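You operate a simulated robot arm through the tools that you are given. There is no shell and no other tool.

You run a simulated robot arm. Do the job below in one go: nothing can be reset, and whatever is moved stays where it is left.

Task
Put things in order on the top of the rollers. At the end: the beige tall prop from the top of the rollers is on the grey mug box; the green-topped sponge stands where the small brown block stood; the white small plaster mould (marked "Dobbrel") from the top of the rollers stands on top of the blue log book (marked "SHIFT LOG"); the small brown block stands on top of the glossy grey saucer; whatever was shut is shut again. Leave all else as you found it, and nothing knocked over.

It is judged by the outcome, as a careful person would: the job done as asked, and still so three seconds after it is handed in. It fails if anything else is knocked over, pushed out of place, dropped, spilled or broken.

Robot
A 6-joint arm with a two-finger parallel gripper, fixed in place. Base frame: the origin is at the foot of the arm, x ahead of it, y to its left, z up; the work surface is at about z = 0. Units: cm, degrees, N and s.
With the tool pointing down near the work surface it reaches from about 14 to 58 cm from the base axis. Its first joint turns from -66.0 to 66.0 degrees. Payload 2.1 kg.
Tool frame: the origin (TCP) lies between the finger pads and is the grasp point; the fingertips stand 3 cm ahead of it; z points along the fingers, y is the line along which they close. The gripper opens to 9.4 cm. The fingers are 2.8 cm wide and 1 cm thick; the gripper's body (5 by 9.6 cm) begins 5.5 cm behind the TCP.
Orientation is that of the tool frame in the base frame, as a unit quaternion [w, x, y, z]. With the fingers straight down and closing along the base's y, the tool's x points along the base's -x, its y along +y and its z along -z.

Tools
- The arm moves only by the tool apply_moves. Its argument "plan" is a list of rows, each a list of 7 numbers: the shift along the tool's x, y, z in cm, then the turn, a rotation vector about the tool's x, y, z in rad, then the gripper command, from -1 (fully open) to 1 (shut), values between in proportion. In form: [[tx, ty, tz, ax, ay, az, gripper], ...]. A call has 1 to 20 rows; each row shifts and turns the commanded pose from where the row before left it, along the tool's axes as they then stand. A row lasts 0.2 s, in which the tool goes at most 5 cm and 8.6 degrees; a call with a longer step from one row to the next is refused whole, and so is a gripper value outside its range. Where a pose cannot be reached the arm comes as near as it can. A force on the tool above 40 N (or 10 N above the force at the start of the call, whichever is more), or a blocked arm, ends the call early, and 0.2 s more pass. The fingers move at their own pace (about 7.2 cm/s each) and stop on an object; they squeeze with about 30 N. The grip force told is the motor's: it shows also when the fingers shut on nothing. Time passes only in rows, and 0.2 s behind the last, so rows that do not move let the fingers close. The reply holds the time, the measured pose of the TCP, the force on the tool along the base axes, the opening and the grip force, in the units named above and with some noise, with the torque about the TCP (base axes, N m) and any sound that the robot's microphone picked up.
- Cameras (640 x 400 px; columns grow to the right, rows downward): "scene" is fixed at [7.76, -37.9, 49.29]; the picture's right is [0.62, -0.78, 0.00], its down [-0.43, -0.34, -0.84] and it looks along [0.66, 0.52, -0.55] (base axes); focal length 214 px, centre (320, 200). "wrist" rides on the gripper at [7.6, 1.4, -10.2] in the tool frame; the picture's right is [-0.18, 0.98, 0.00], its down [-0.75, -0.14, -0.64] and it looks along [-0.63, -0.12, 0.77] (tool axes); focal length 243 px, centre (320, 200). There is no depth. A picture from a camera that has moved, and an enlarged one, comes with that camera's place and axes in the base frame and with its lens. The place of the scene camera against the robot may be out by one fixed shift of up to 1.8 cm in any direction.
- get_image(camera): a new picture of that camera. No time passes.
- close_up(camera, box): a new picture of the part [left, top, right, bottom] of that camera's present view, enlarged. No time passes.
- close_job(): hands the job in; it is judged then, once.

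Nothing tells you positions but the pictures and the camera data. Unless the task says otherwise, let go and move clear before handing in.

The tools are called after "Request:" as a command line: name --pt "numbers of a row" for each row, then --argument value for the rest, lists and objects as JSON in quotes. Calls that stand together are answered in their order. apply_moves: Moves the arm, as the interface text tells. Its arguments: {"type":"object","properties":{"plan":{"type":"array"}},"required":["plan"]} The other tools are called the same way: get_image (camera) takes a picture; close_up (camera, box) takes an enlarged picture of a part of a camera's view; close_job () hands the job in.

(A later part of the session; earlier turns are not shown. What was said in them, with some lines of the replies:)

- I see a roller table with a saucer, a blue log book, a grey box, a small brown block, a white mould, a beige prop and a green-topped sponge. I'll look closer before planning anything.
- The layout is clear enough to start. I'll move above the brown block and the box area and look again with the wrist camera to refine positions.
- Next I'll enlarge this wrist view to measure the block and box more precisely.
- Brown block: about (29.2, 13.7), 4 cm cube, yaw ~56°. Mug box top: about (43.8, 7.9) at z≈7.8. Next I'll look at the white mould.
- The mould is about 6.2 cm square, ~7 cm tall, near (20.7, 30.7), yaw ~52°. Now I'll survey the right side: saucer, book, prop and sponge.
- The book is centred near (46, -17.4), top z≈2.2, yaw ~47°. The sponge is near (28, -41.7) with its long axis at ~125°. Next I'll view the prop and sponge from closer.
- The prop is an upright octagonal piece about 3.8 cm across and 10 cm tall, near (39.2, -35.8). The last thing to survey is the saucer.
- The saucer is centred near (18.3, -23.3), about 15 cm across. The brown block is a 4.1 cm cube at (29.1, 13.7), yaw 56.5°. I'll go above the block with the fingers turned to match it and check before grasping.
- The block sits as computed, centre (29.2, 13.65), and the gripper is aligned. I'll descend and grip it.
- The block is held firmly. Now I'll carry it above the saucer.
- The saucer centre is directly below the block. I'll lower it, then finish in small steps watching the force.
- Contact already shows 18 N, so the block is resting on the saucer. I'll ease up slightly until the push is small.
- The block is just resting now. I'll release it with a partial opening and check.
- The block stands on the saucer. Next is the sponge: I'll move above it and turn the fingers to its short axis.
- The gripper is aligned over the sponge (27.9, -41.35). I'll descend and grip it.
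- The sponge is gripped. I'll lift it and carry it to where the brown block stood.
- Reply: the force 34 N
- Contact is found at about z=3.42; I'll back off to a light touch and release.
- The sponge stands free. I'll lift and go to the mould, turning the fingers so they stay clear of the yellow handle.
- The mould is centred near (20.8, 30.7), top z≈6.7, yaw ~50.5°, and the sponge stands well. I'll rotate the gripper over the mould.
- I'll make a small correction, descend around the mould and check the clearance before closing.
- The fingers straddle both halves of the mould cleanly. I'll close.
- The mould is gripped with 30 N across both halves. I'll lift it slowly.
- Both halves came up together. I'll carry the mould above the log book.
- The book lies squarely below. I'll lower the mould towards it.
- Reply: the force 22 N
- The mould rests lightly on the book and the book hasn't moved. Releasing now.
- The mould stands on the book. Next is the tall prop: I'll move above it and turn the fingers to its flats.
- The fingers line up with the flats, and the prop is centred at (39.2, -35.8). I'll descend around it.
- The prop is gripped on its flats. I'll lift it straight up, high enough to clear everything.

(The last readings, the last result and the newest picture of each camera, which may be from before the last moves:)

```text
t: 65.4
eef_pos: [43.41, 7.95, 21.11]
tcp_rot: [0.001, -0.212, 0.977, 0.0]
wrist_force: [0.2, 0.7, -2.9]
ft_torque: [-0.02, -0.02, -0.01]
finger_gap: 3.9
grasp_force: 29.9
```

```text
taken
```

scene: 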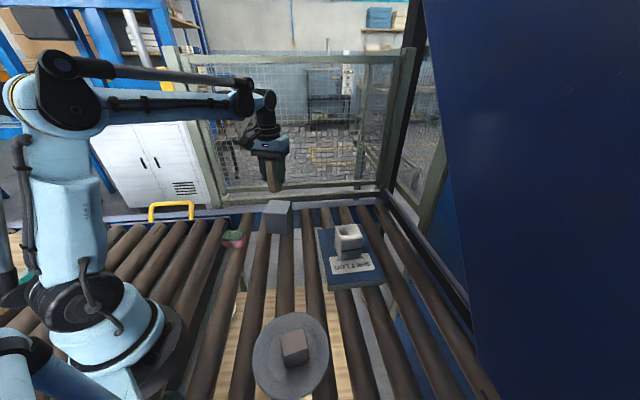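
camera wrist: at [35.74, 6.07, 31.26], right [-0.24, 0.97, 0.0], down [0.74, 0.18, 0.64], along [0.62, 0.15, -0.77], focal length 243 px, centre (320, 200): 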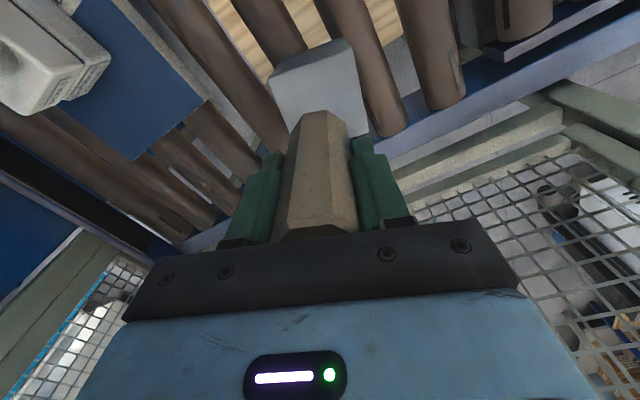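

Request:
close_up --camera "wrist" --box '[240, 20, 400, 145]'

Request:
close_up --camera "scene" --box '[220, 120, 340, 250]'

```text
3.20 times, centred on (320, 82) of wrist
camera zoom: at [35.74, 6.07, 31.26], right [-0.24, 0.97, 0.0], down [0.74, 0.18, 0.64], along [0.62, 0.15, -0.77], focal length 776 px, centre (320, 576)
```

zoom: 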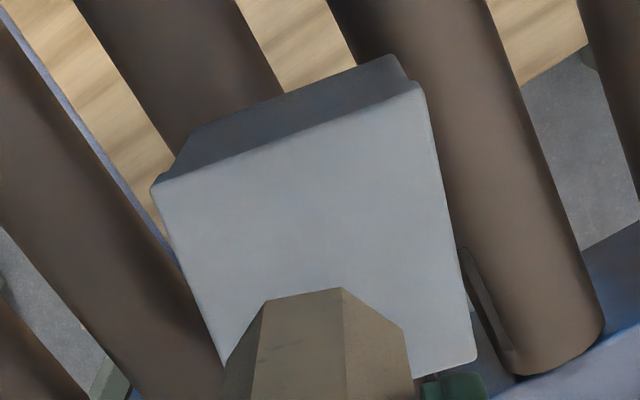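

```text
3.08 times, centred on (280, 185) of scene
camera zoom: at [7.76, -37.89, 49.29], right [0.62, -0.78, 0.0], down [-0.43, -0.34, -0.84], along [0.66, 0.52, -0.55], focal length 660 px, centre (443, 246)
```

zoom: 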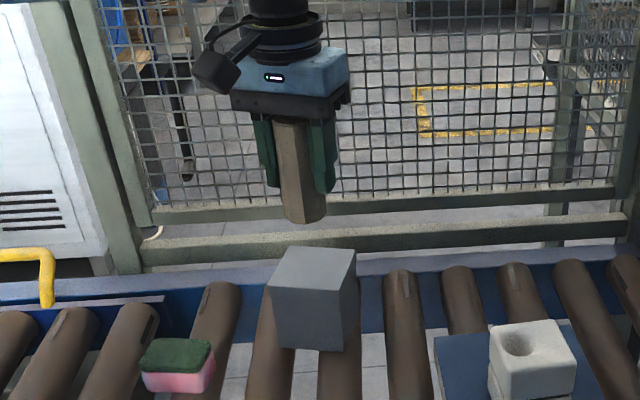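

The prop is directly above the box centre (43.4, 8.1). I'll lower it, finishing in small steps.

Request:
apply_moves --pt "0 0.1 2.5 0 0 0 1" --pt "0 0 2 0 0 0 1" --pt "0 0 1 0 0 0 1" --pt "0 0 0.3 0 0 0 1" --pt "0 0 0 0 0 0 1"

Request:
apply_moves --pt "0 0 0.3 0 0 0 1"

Request:
close_up --camera "scene" --box '[220, 150, 340, 250]'

```text
t: 66.6
eef_pos: [43.46, 8.03, 15.24]
tcp_rot: [0.001, -0.212, 0.977, 0.0]
wrist_force: [0.2, -0.2, -2.6]
ft_torque: [-0.01, -0.01, 0.02]
finger_gap: 3.92
grasp_force: 29.4
```

```text
t: 67.0
eef_pos: [43.31, 7.99, 15.06]
tcp_rot: [0.001, -0.213, 0.977, 0.0]
wrist_force: [-0.1, 0.0, -1.8]
ft_torque: [-0.02, 0.01, 0.0]
finger_gap: 3.9
grasp_force: 30.0
```

```text
4.00 times, centred on (280, 200) of scene
camera zoom: at [7.76, -37.9, 49.29], right [0.62, -0.78, 0.0], down [-0.43, -0.34, -0.84], along [0.66, 0.52, -0.55], focal length 858 px, centre (480, 200)
```

zoom: 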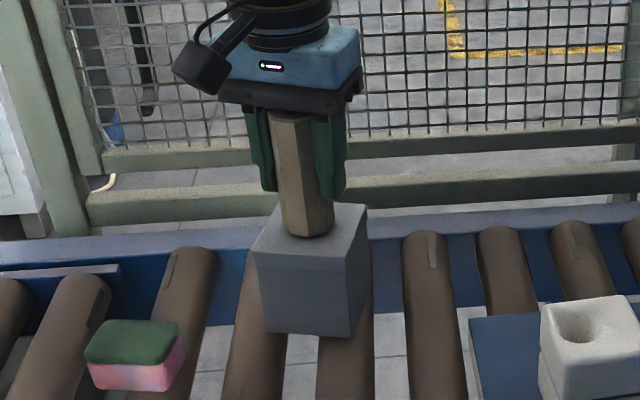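

Request:
apply_moves --pt "0 0 0.2 0 0 0 1"

Request:
apply_moves --pt "0 0 0.1 0 0 0 1"

```text
t: 67.4
eef_pos: [43.27, 8.12, 14.85]
tcp_rot: [0.001, -0.212, 0.977, 0.0]
wrist_force: [1.1, 0.9, -2.9]
ft_torque: [-0.03, -0.03, 0.02]
finger_gap: 3.91
grasp_force: 29.6
```

```text
t: 67.8
eef_pos: [43.44, 8.1, 14.76]
tcp_rot: [0.0, -0.212, 0.977, 0.0]
wrist_force: [0.6, 0.4, -1.5]
ft_torque: [-0.02, -0.03, -0.04]
finger_gap: 3.89
grasp_force: 30.0
```

Request:
apply_moves --pt "0 0 0.1 0 0 0 1"

Request:
apply_moves --pt "0 0 0.08 0 0 0 1"

```text
t: 68.2
eef_pos: [43.42, 8.11, 14.62]
tcp_rot: [0.002, -0.212, 0.977, 0.0]
wrist_force: [-0.4, -0.7, -2.3]
ft_torque: [-0.01, 0.0, 0.01]
finger_gap: 3.89
grasp_force: 30.3
```

```text
t: 68.6
eef_pos: [43.26, 8.15, 14.55]
tcp_rot: [0.001, -0.212, 0.977, 0.0]
wrist_force: [-0.1, -0.3, -2.0]
ft_torque: [-0.03, 0.02, -0.03]
finger_gap: 3.88
grasp_force: 30.0
```

Request:
apply_moves --pt "0 0 0.08 0 0 0 1"

Request:
apply_moves --pt "0 0 0.06 0 0 0 1"

Request:
close_up --camera "scene" --box '[240, 170, 320, 240]'

```text
t: 69.0
eef_pos: [43.28, 8.03, 14.57]
tcp_rot: [0.001, -0.212, 0.977, 0.0]
wrist_force: [0.9, 1.4, 12.1]
ft_torque: [-0.03, 0.06, 0.01]
finger_gap: 3.89
grasp_force: 29.6
```

```text
t: 69.4
eef_pos: [43.37, 8.01, 14.51]
tcp_rot: [0.001, -0.212, 0.977, 0.0]
wrist_force: [0.6, -0.5, 27.0]
ft_torque: [-0.06, 0.03, -0.02]
finger_gap: 3.91
grasp_force: 30.2
```

```text
5.71 times, centred on (280, 205) of scene
camera zoom: at [7.75, -37.9, 49.29], right [0.62, -0.78, 0.0], down [-0.43, -0.34, -0.84], along [0.66, 0.52, -0.55], focal length 1226 px, centre (549, 171)
```

zoom: 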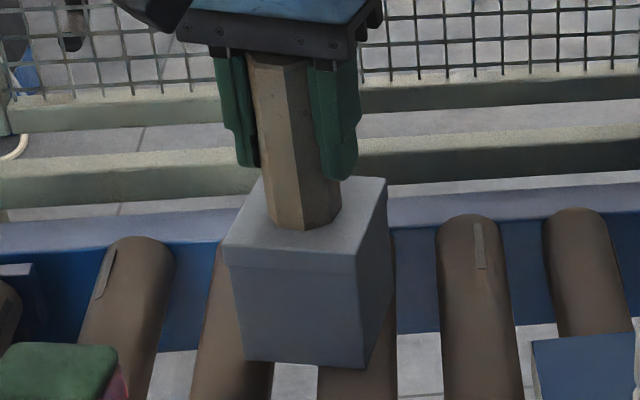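

Contact is made. I'll back off to a light touch, then open slowly.

Request:
apply_moves --pt "0 0 -0.105 0 0 0 1" --pt "0 0 0 0 0 0 1"

```text
t: 70.0
eef_pos: [43.39, 7.93, 14.5]
tcp_rot: [0.001, -0.212, 0.977, 0.0]
wrist_force: [-0.1, 0.2, 0.4]
ft_torque: [-0.03, 0.0, -0.02]
finger_gap: 3.9
grasp_force: 30.2
```

Request:
apply_moves --pt "0 0 0 0 0 0 0.14" --pt "0 0 0 0 0 0 0.08" --pt "0 0 0 0 0 0 -0.1" --pt "0 0 0 0 0 0 -0.4" --pt "0 0 0 0 0 0 -0.7" --pt "0 0 0 0 0 0 -0.9" --pt "0 0 0 0 0 0 -0.9"

Request:
get_image --camera "wrist"

Request:
close_up --camera "scene" --box '[240, 150, 320, 240]'

```text
t: 71.6
eef_pos: [43.3, 8.04, 14.64]
tcp_rot: [0.001, -0.211, 0.977, 0.0]
wrist_force: [-0.3, -0.1, -0.6]
ft_torque: [0.03, 0.03, 0.01]
finger_gap: 8.91
grasp_force: 0.1
```

```text
taken
camera wrist: at [35.68, 6.15, 24.72], right [-0.24, 0.97, 0.0], down [0.74, 0.18, 0.64], along [0.62, 0.15, -0.77], focal length 243 px, centre (320, 200)
```

wrist: 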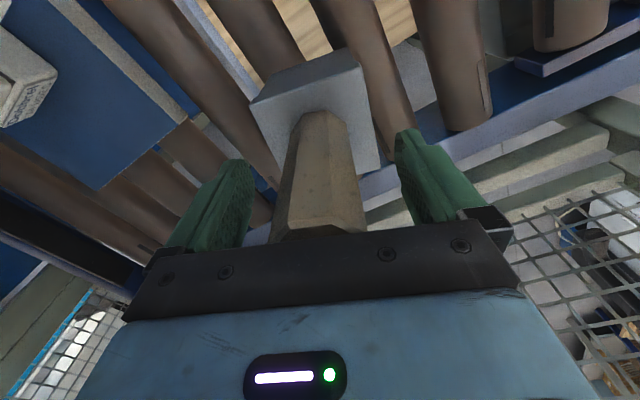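

```text
4.44 times, centred on (280, 195) of scene
camera zoom: at [7.76, -37.9, 49.29], right [0.62, -0.78, 0.0], down [-0.43, -0.34, -0.84], along [0.66, 0.52, -0.55], focal length 953 px, centre (498, 222)
```

zoom: 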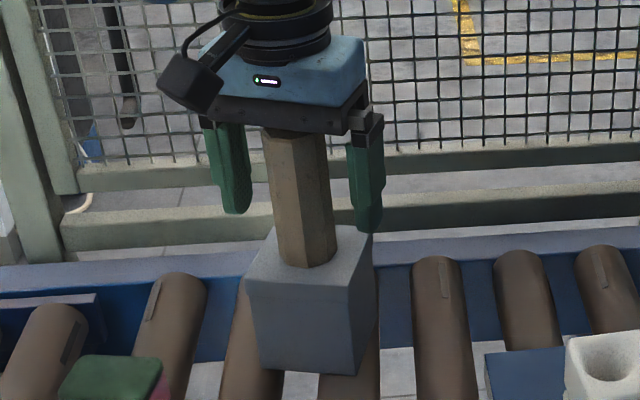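

The prop stands on the box. I'll raise straight up clear of it, then retreat and inspect everything.

Request:
apply_moves --pt "0 0 -0.5 0 0 0 -1" --pt "0 0 -2 0 0 0 -1" --pt "0 0 -3.5 0 0 0 -1" --pt "0 0 -4 0 0 0 -1" --pt "0 0 -4 0 0 0 -1" --pt "0 0 0 0 0 0 -1"

Request:
get_image --camera "wrist"

Request:
get_image --camera "scene"

```text
t: 73.0
eef_pos: [43.29, 8.28, 28.61]
tcp_rot: [0.001, -0.212, 0.977, 0.0]
wrist_force: [-0.3, -0.3, 0.5]
ft_torque: [-0.01, 0.02, 0.0]
finger_gap: 9.42
grasp_force: 0.0
```

```text
taken
camera wrist: at [35.68, 6.17, 38.75], right [-0.24, 0.97, 0.0], down [0.74, 0.18, 0.64], along [0.62, 0.15, -0.77], focal length 243 px, centre (320, 200)
```

wrist: 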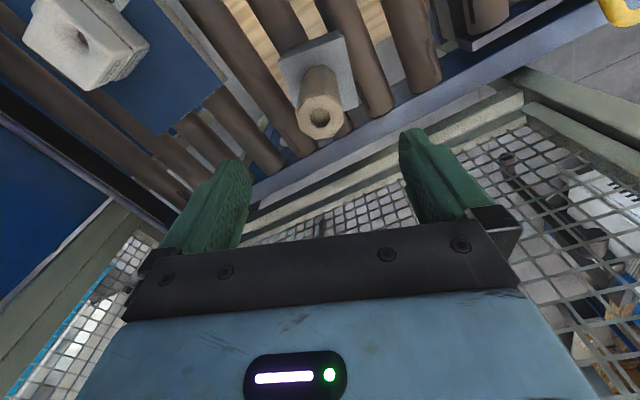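

```text
taken
```

scene: 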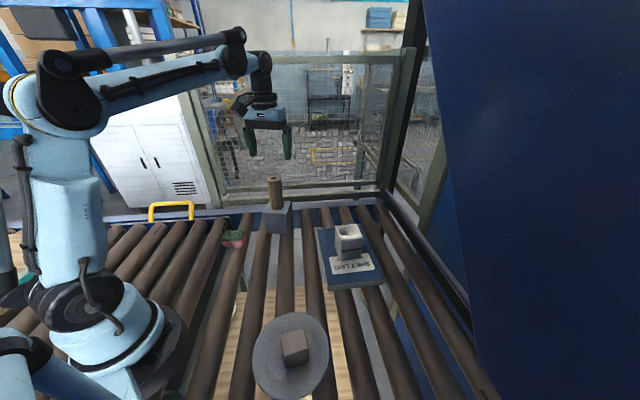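

Everything is in place. I'll retreat to the start area and check each placement up close.

Request:
apply_moves --pt "3.2 0.067 -2 0 0 0 -1" --pt "3.2 0.067 -2 0 0 0 -1" --pt "3.2 0.067 -2 0 0 0 -1" --pt "3.2 0.067 -2 0 0 0 -1" --pt "3.2 0.067 -2 0 0 0 -1" --pt "0 0 0 0 0 0 -1" --pt "0 0 0 0 0 0 -1"

Request:
get_image --camera "scene"

Request:
close_up --camera "scene" --box '[210, 160, 330, 250]'

Request:
close_up --camera "scene" --box '[235, 300, 345, 400]'

Request:
close_up --camera "scene" --box '[300, 210, 420, 300]'

Request:
get_image --camera "wrist"

```text
t: 74.6
eef_pos: [28.61, 1.82, 38.45]
tcp_rot: [0.001, -0.212, 0.977, 0.0]
wrist_force: [0.3, -0.1, -0.1]
ft_torque: [-0.01, 0.01, -0.02]
finger_gap: 9.39
grasp_force: 0.0
```

```text
taken
```

scene: 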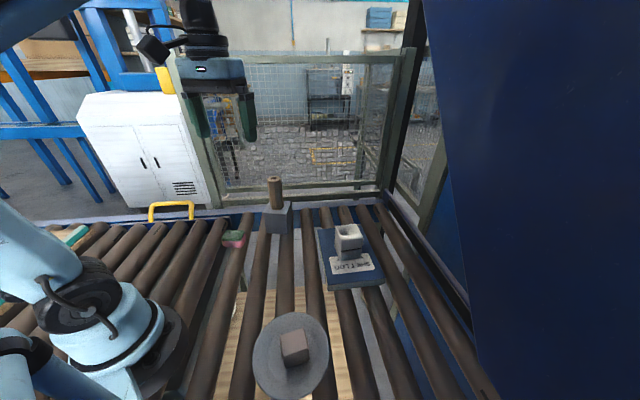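

```text
4.44 times, centred on (270, 205) of scene
camera zoom: at [7.76, -37.9, 49.29], right [0.62, -0.78, 0.0], down [-0.43, -0.34, -0.84], along [0.66, 0.52, -0.55], focal length 953 px, centre (542, 178)
```

zoom: 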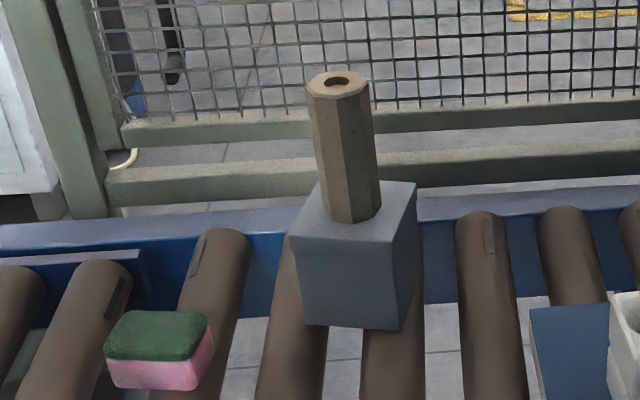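

```text
4.00 times, centred on (290, 350) of scene
camera zoom: at [7.76, -37.9, 49.29], right [0.62, -0.78, 0.0], down [-0.43, -0.34, -0.84], along [0.66, 0.52, -0.55], focal length 858 px, centre (440, -400)
```

zoom: 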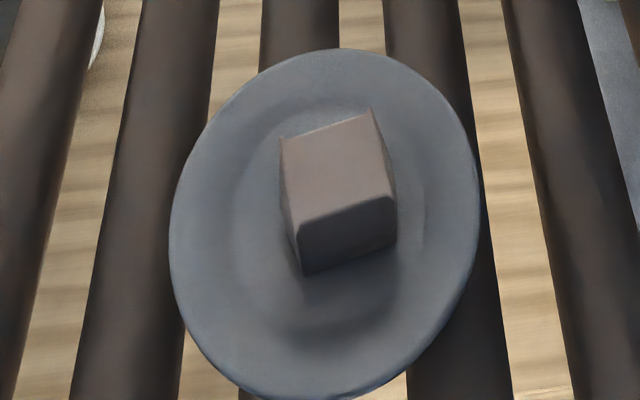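

```text
4.44 times, centred on (360, 255) of scene
camera zoom: at [7.76, -37.9, 49.29], right [0.62, -0.78, 0.0], down [-0.43, -0.34, -0.84], along [0.66, 0.52, -0.55], focal length 953 px, centre (142, -44)
```

zoom: 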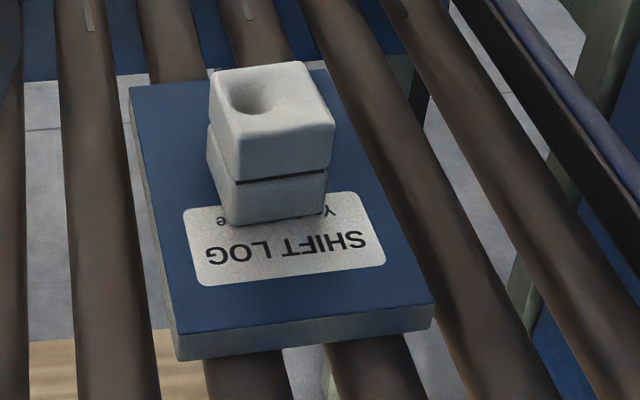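

```text
taken
camera wrist: at [20.93, -0.15, 48.75], right [-0.24, 0.97, 0.0], down [0.74, 0.18, 0.64], along [0.62, 0.15, -0.77], focal length 243 px, centre (320, 200)
```

wrist: 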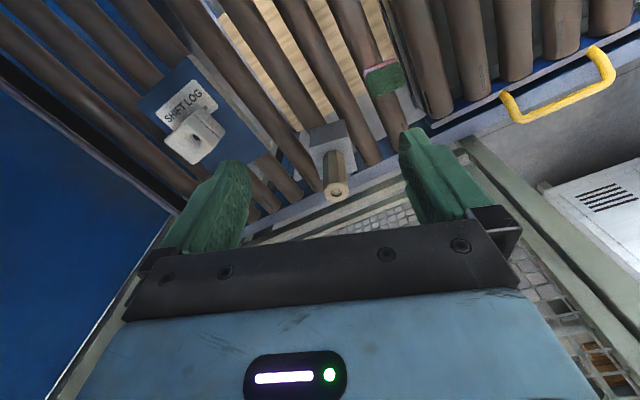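

Everything checks out:
- **Prop:** it stands upright on the mug box.
- **Sponge:** it is where the brown block stood, green side up.
- **Mould:** it stands on the log book.
- **Brown block:** it stands on the saucer.

The saucer, book and box haven't shifted, nothing was opened, and the gripper is empty and clear, so I'm handing in.

Request:
close_job

```text
The job is handed in.
```

I moved all four things into place and handed the job in; I haven't seen a verdict on it. Just before handing in, the pictures showed:

- **Prop:** the beige tall prop stands upright on the grey mug box.
- **Sponge:** it stands where the small brown block was, green side up.
- **Mould:** the white plaster mould stands on the blue log book, with both halves together.
- **Brown block:** it stands in the middle of the grey saucer. It touched down about 2 cm higher than I expected. It was steady and stayed put in every later picture.

The log book, mug box and saucer had not visibly shifted, and nothing was knocked over. I didn't open anything, so there was nothing to shut again. The gripper was empty and clear of everything when I handed in.
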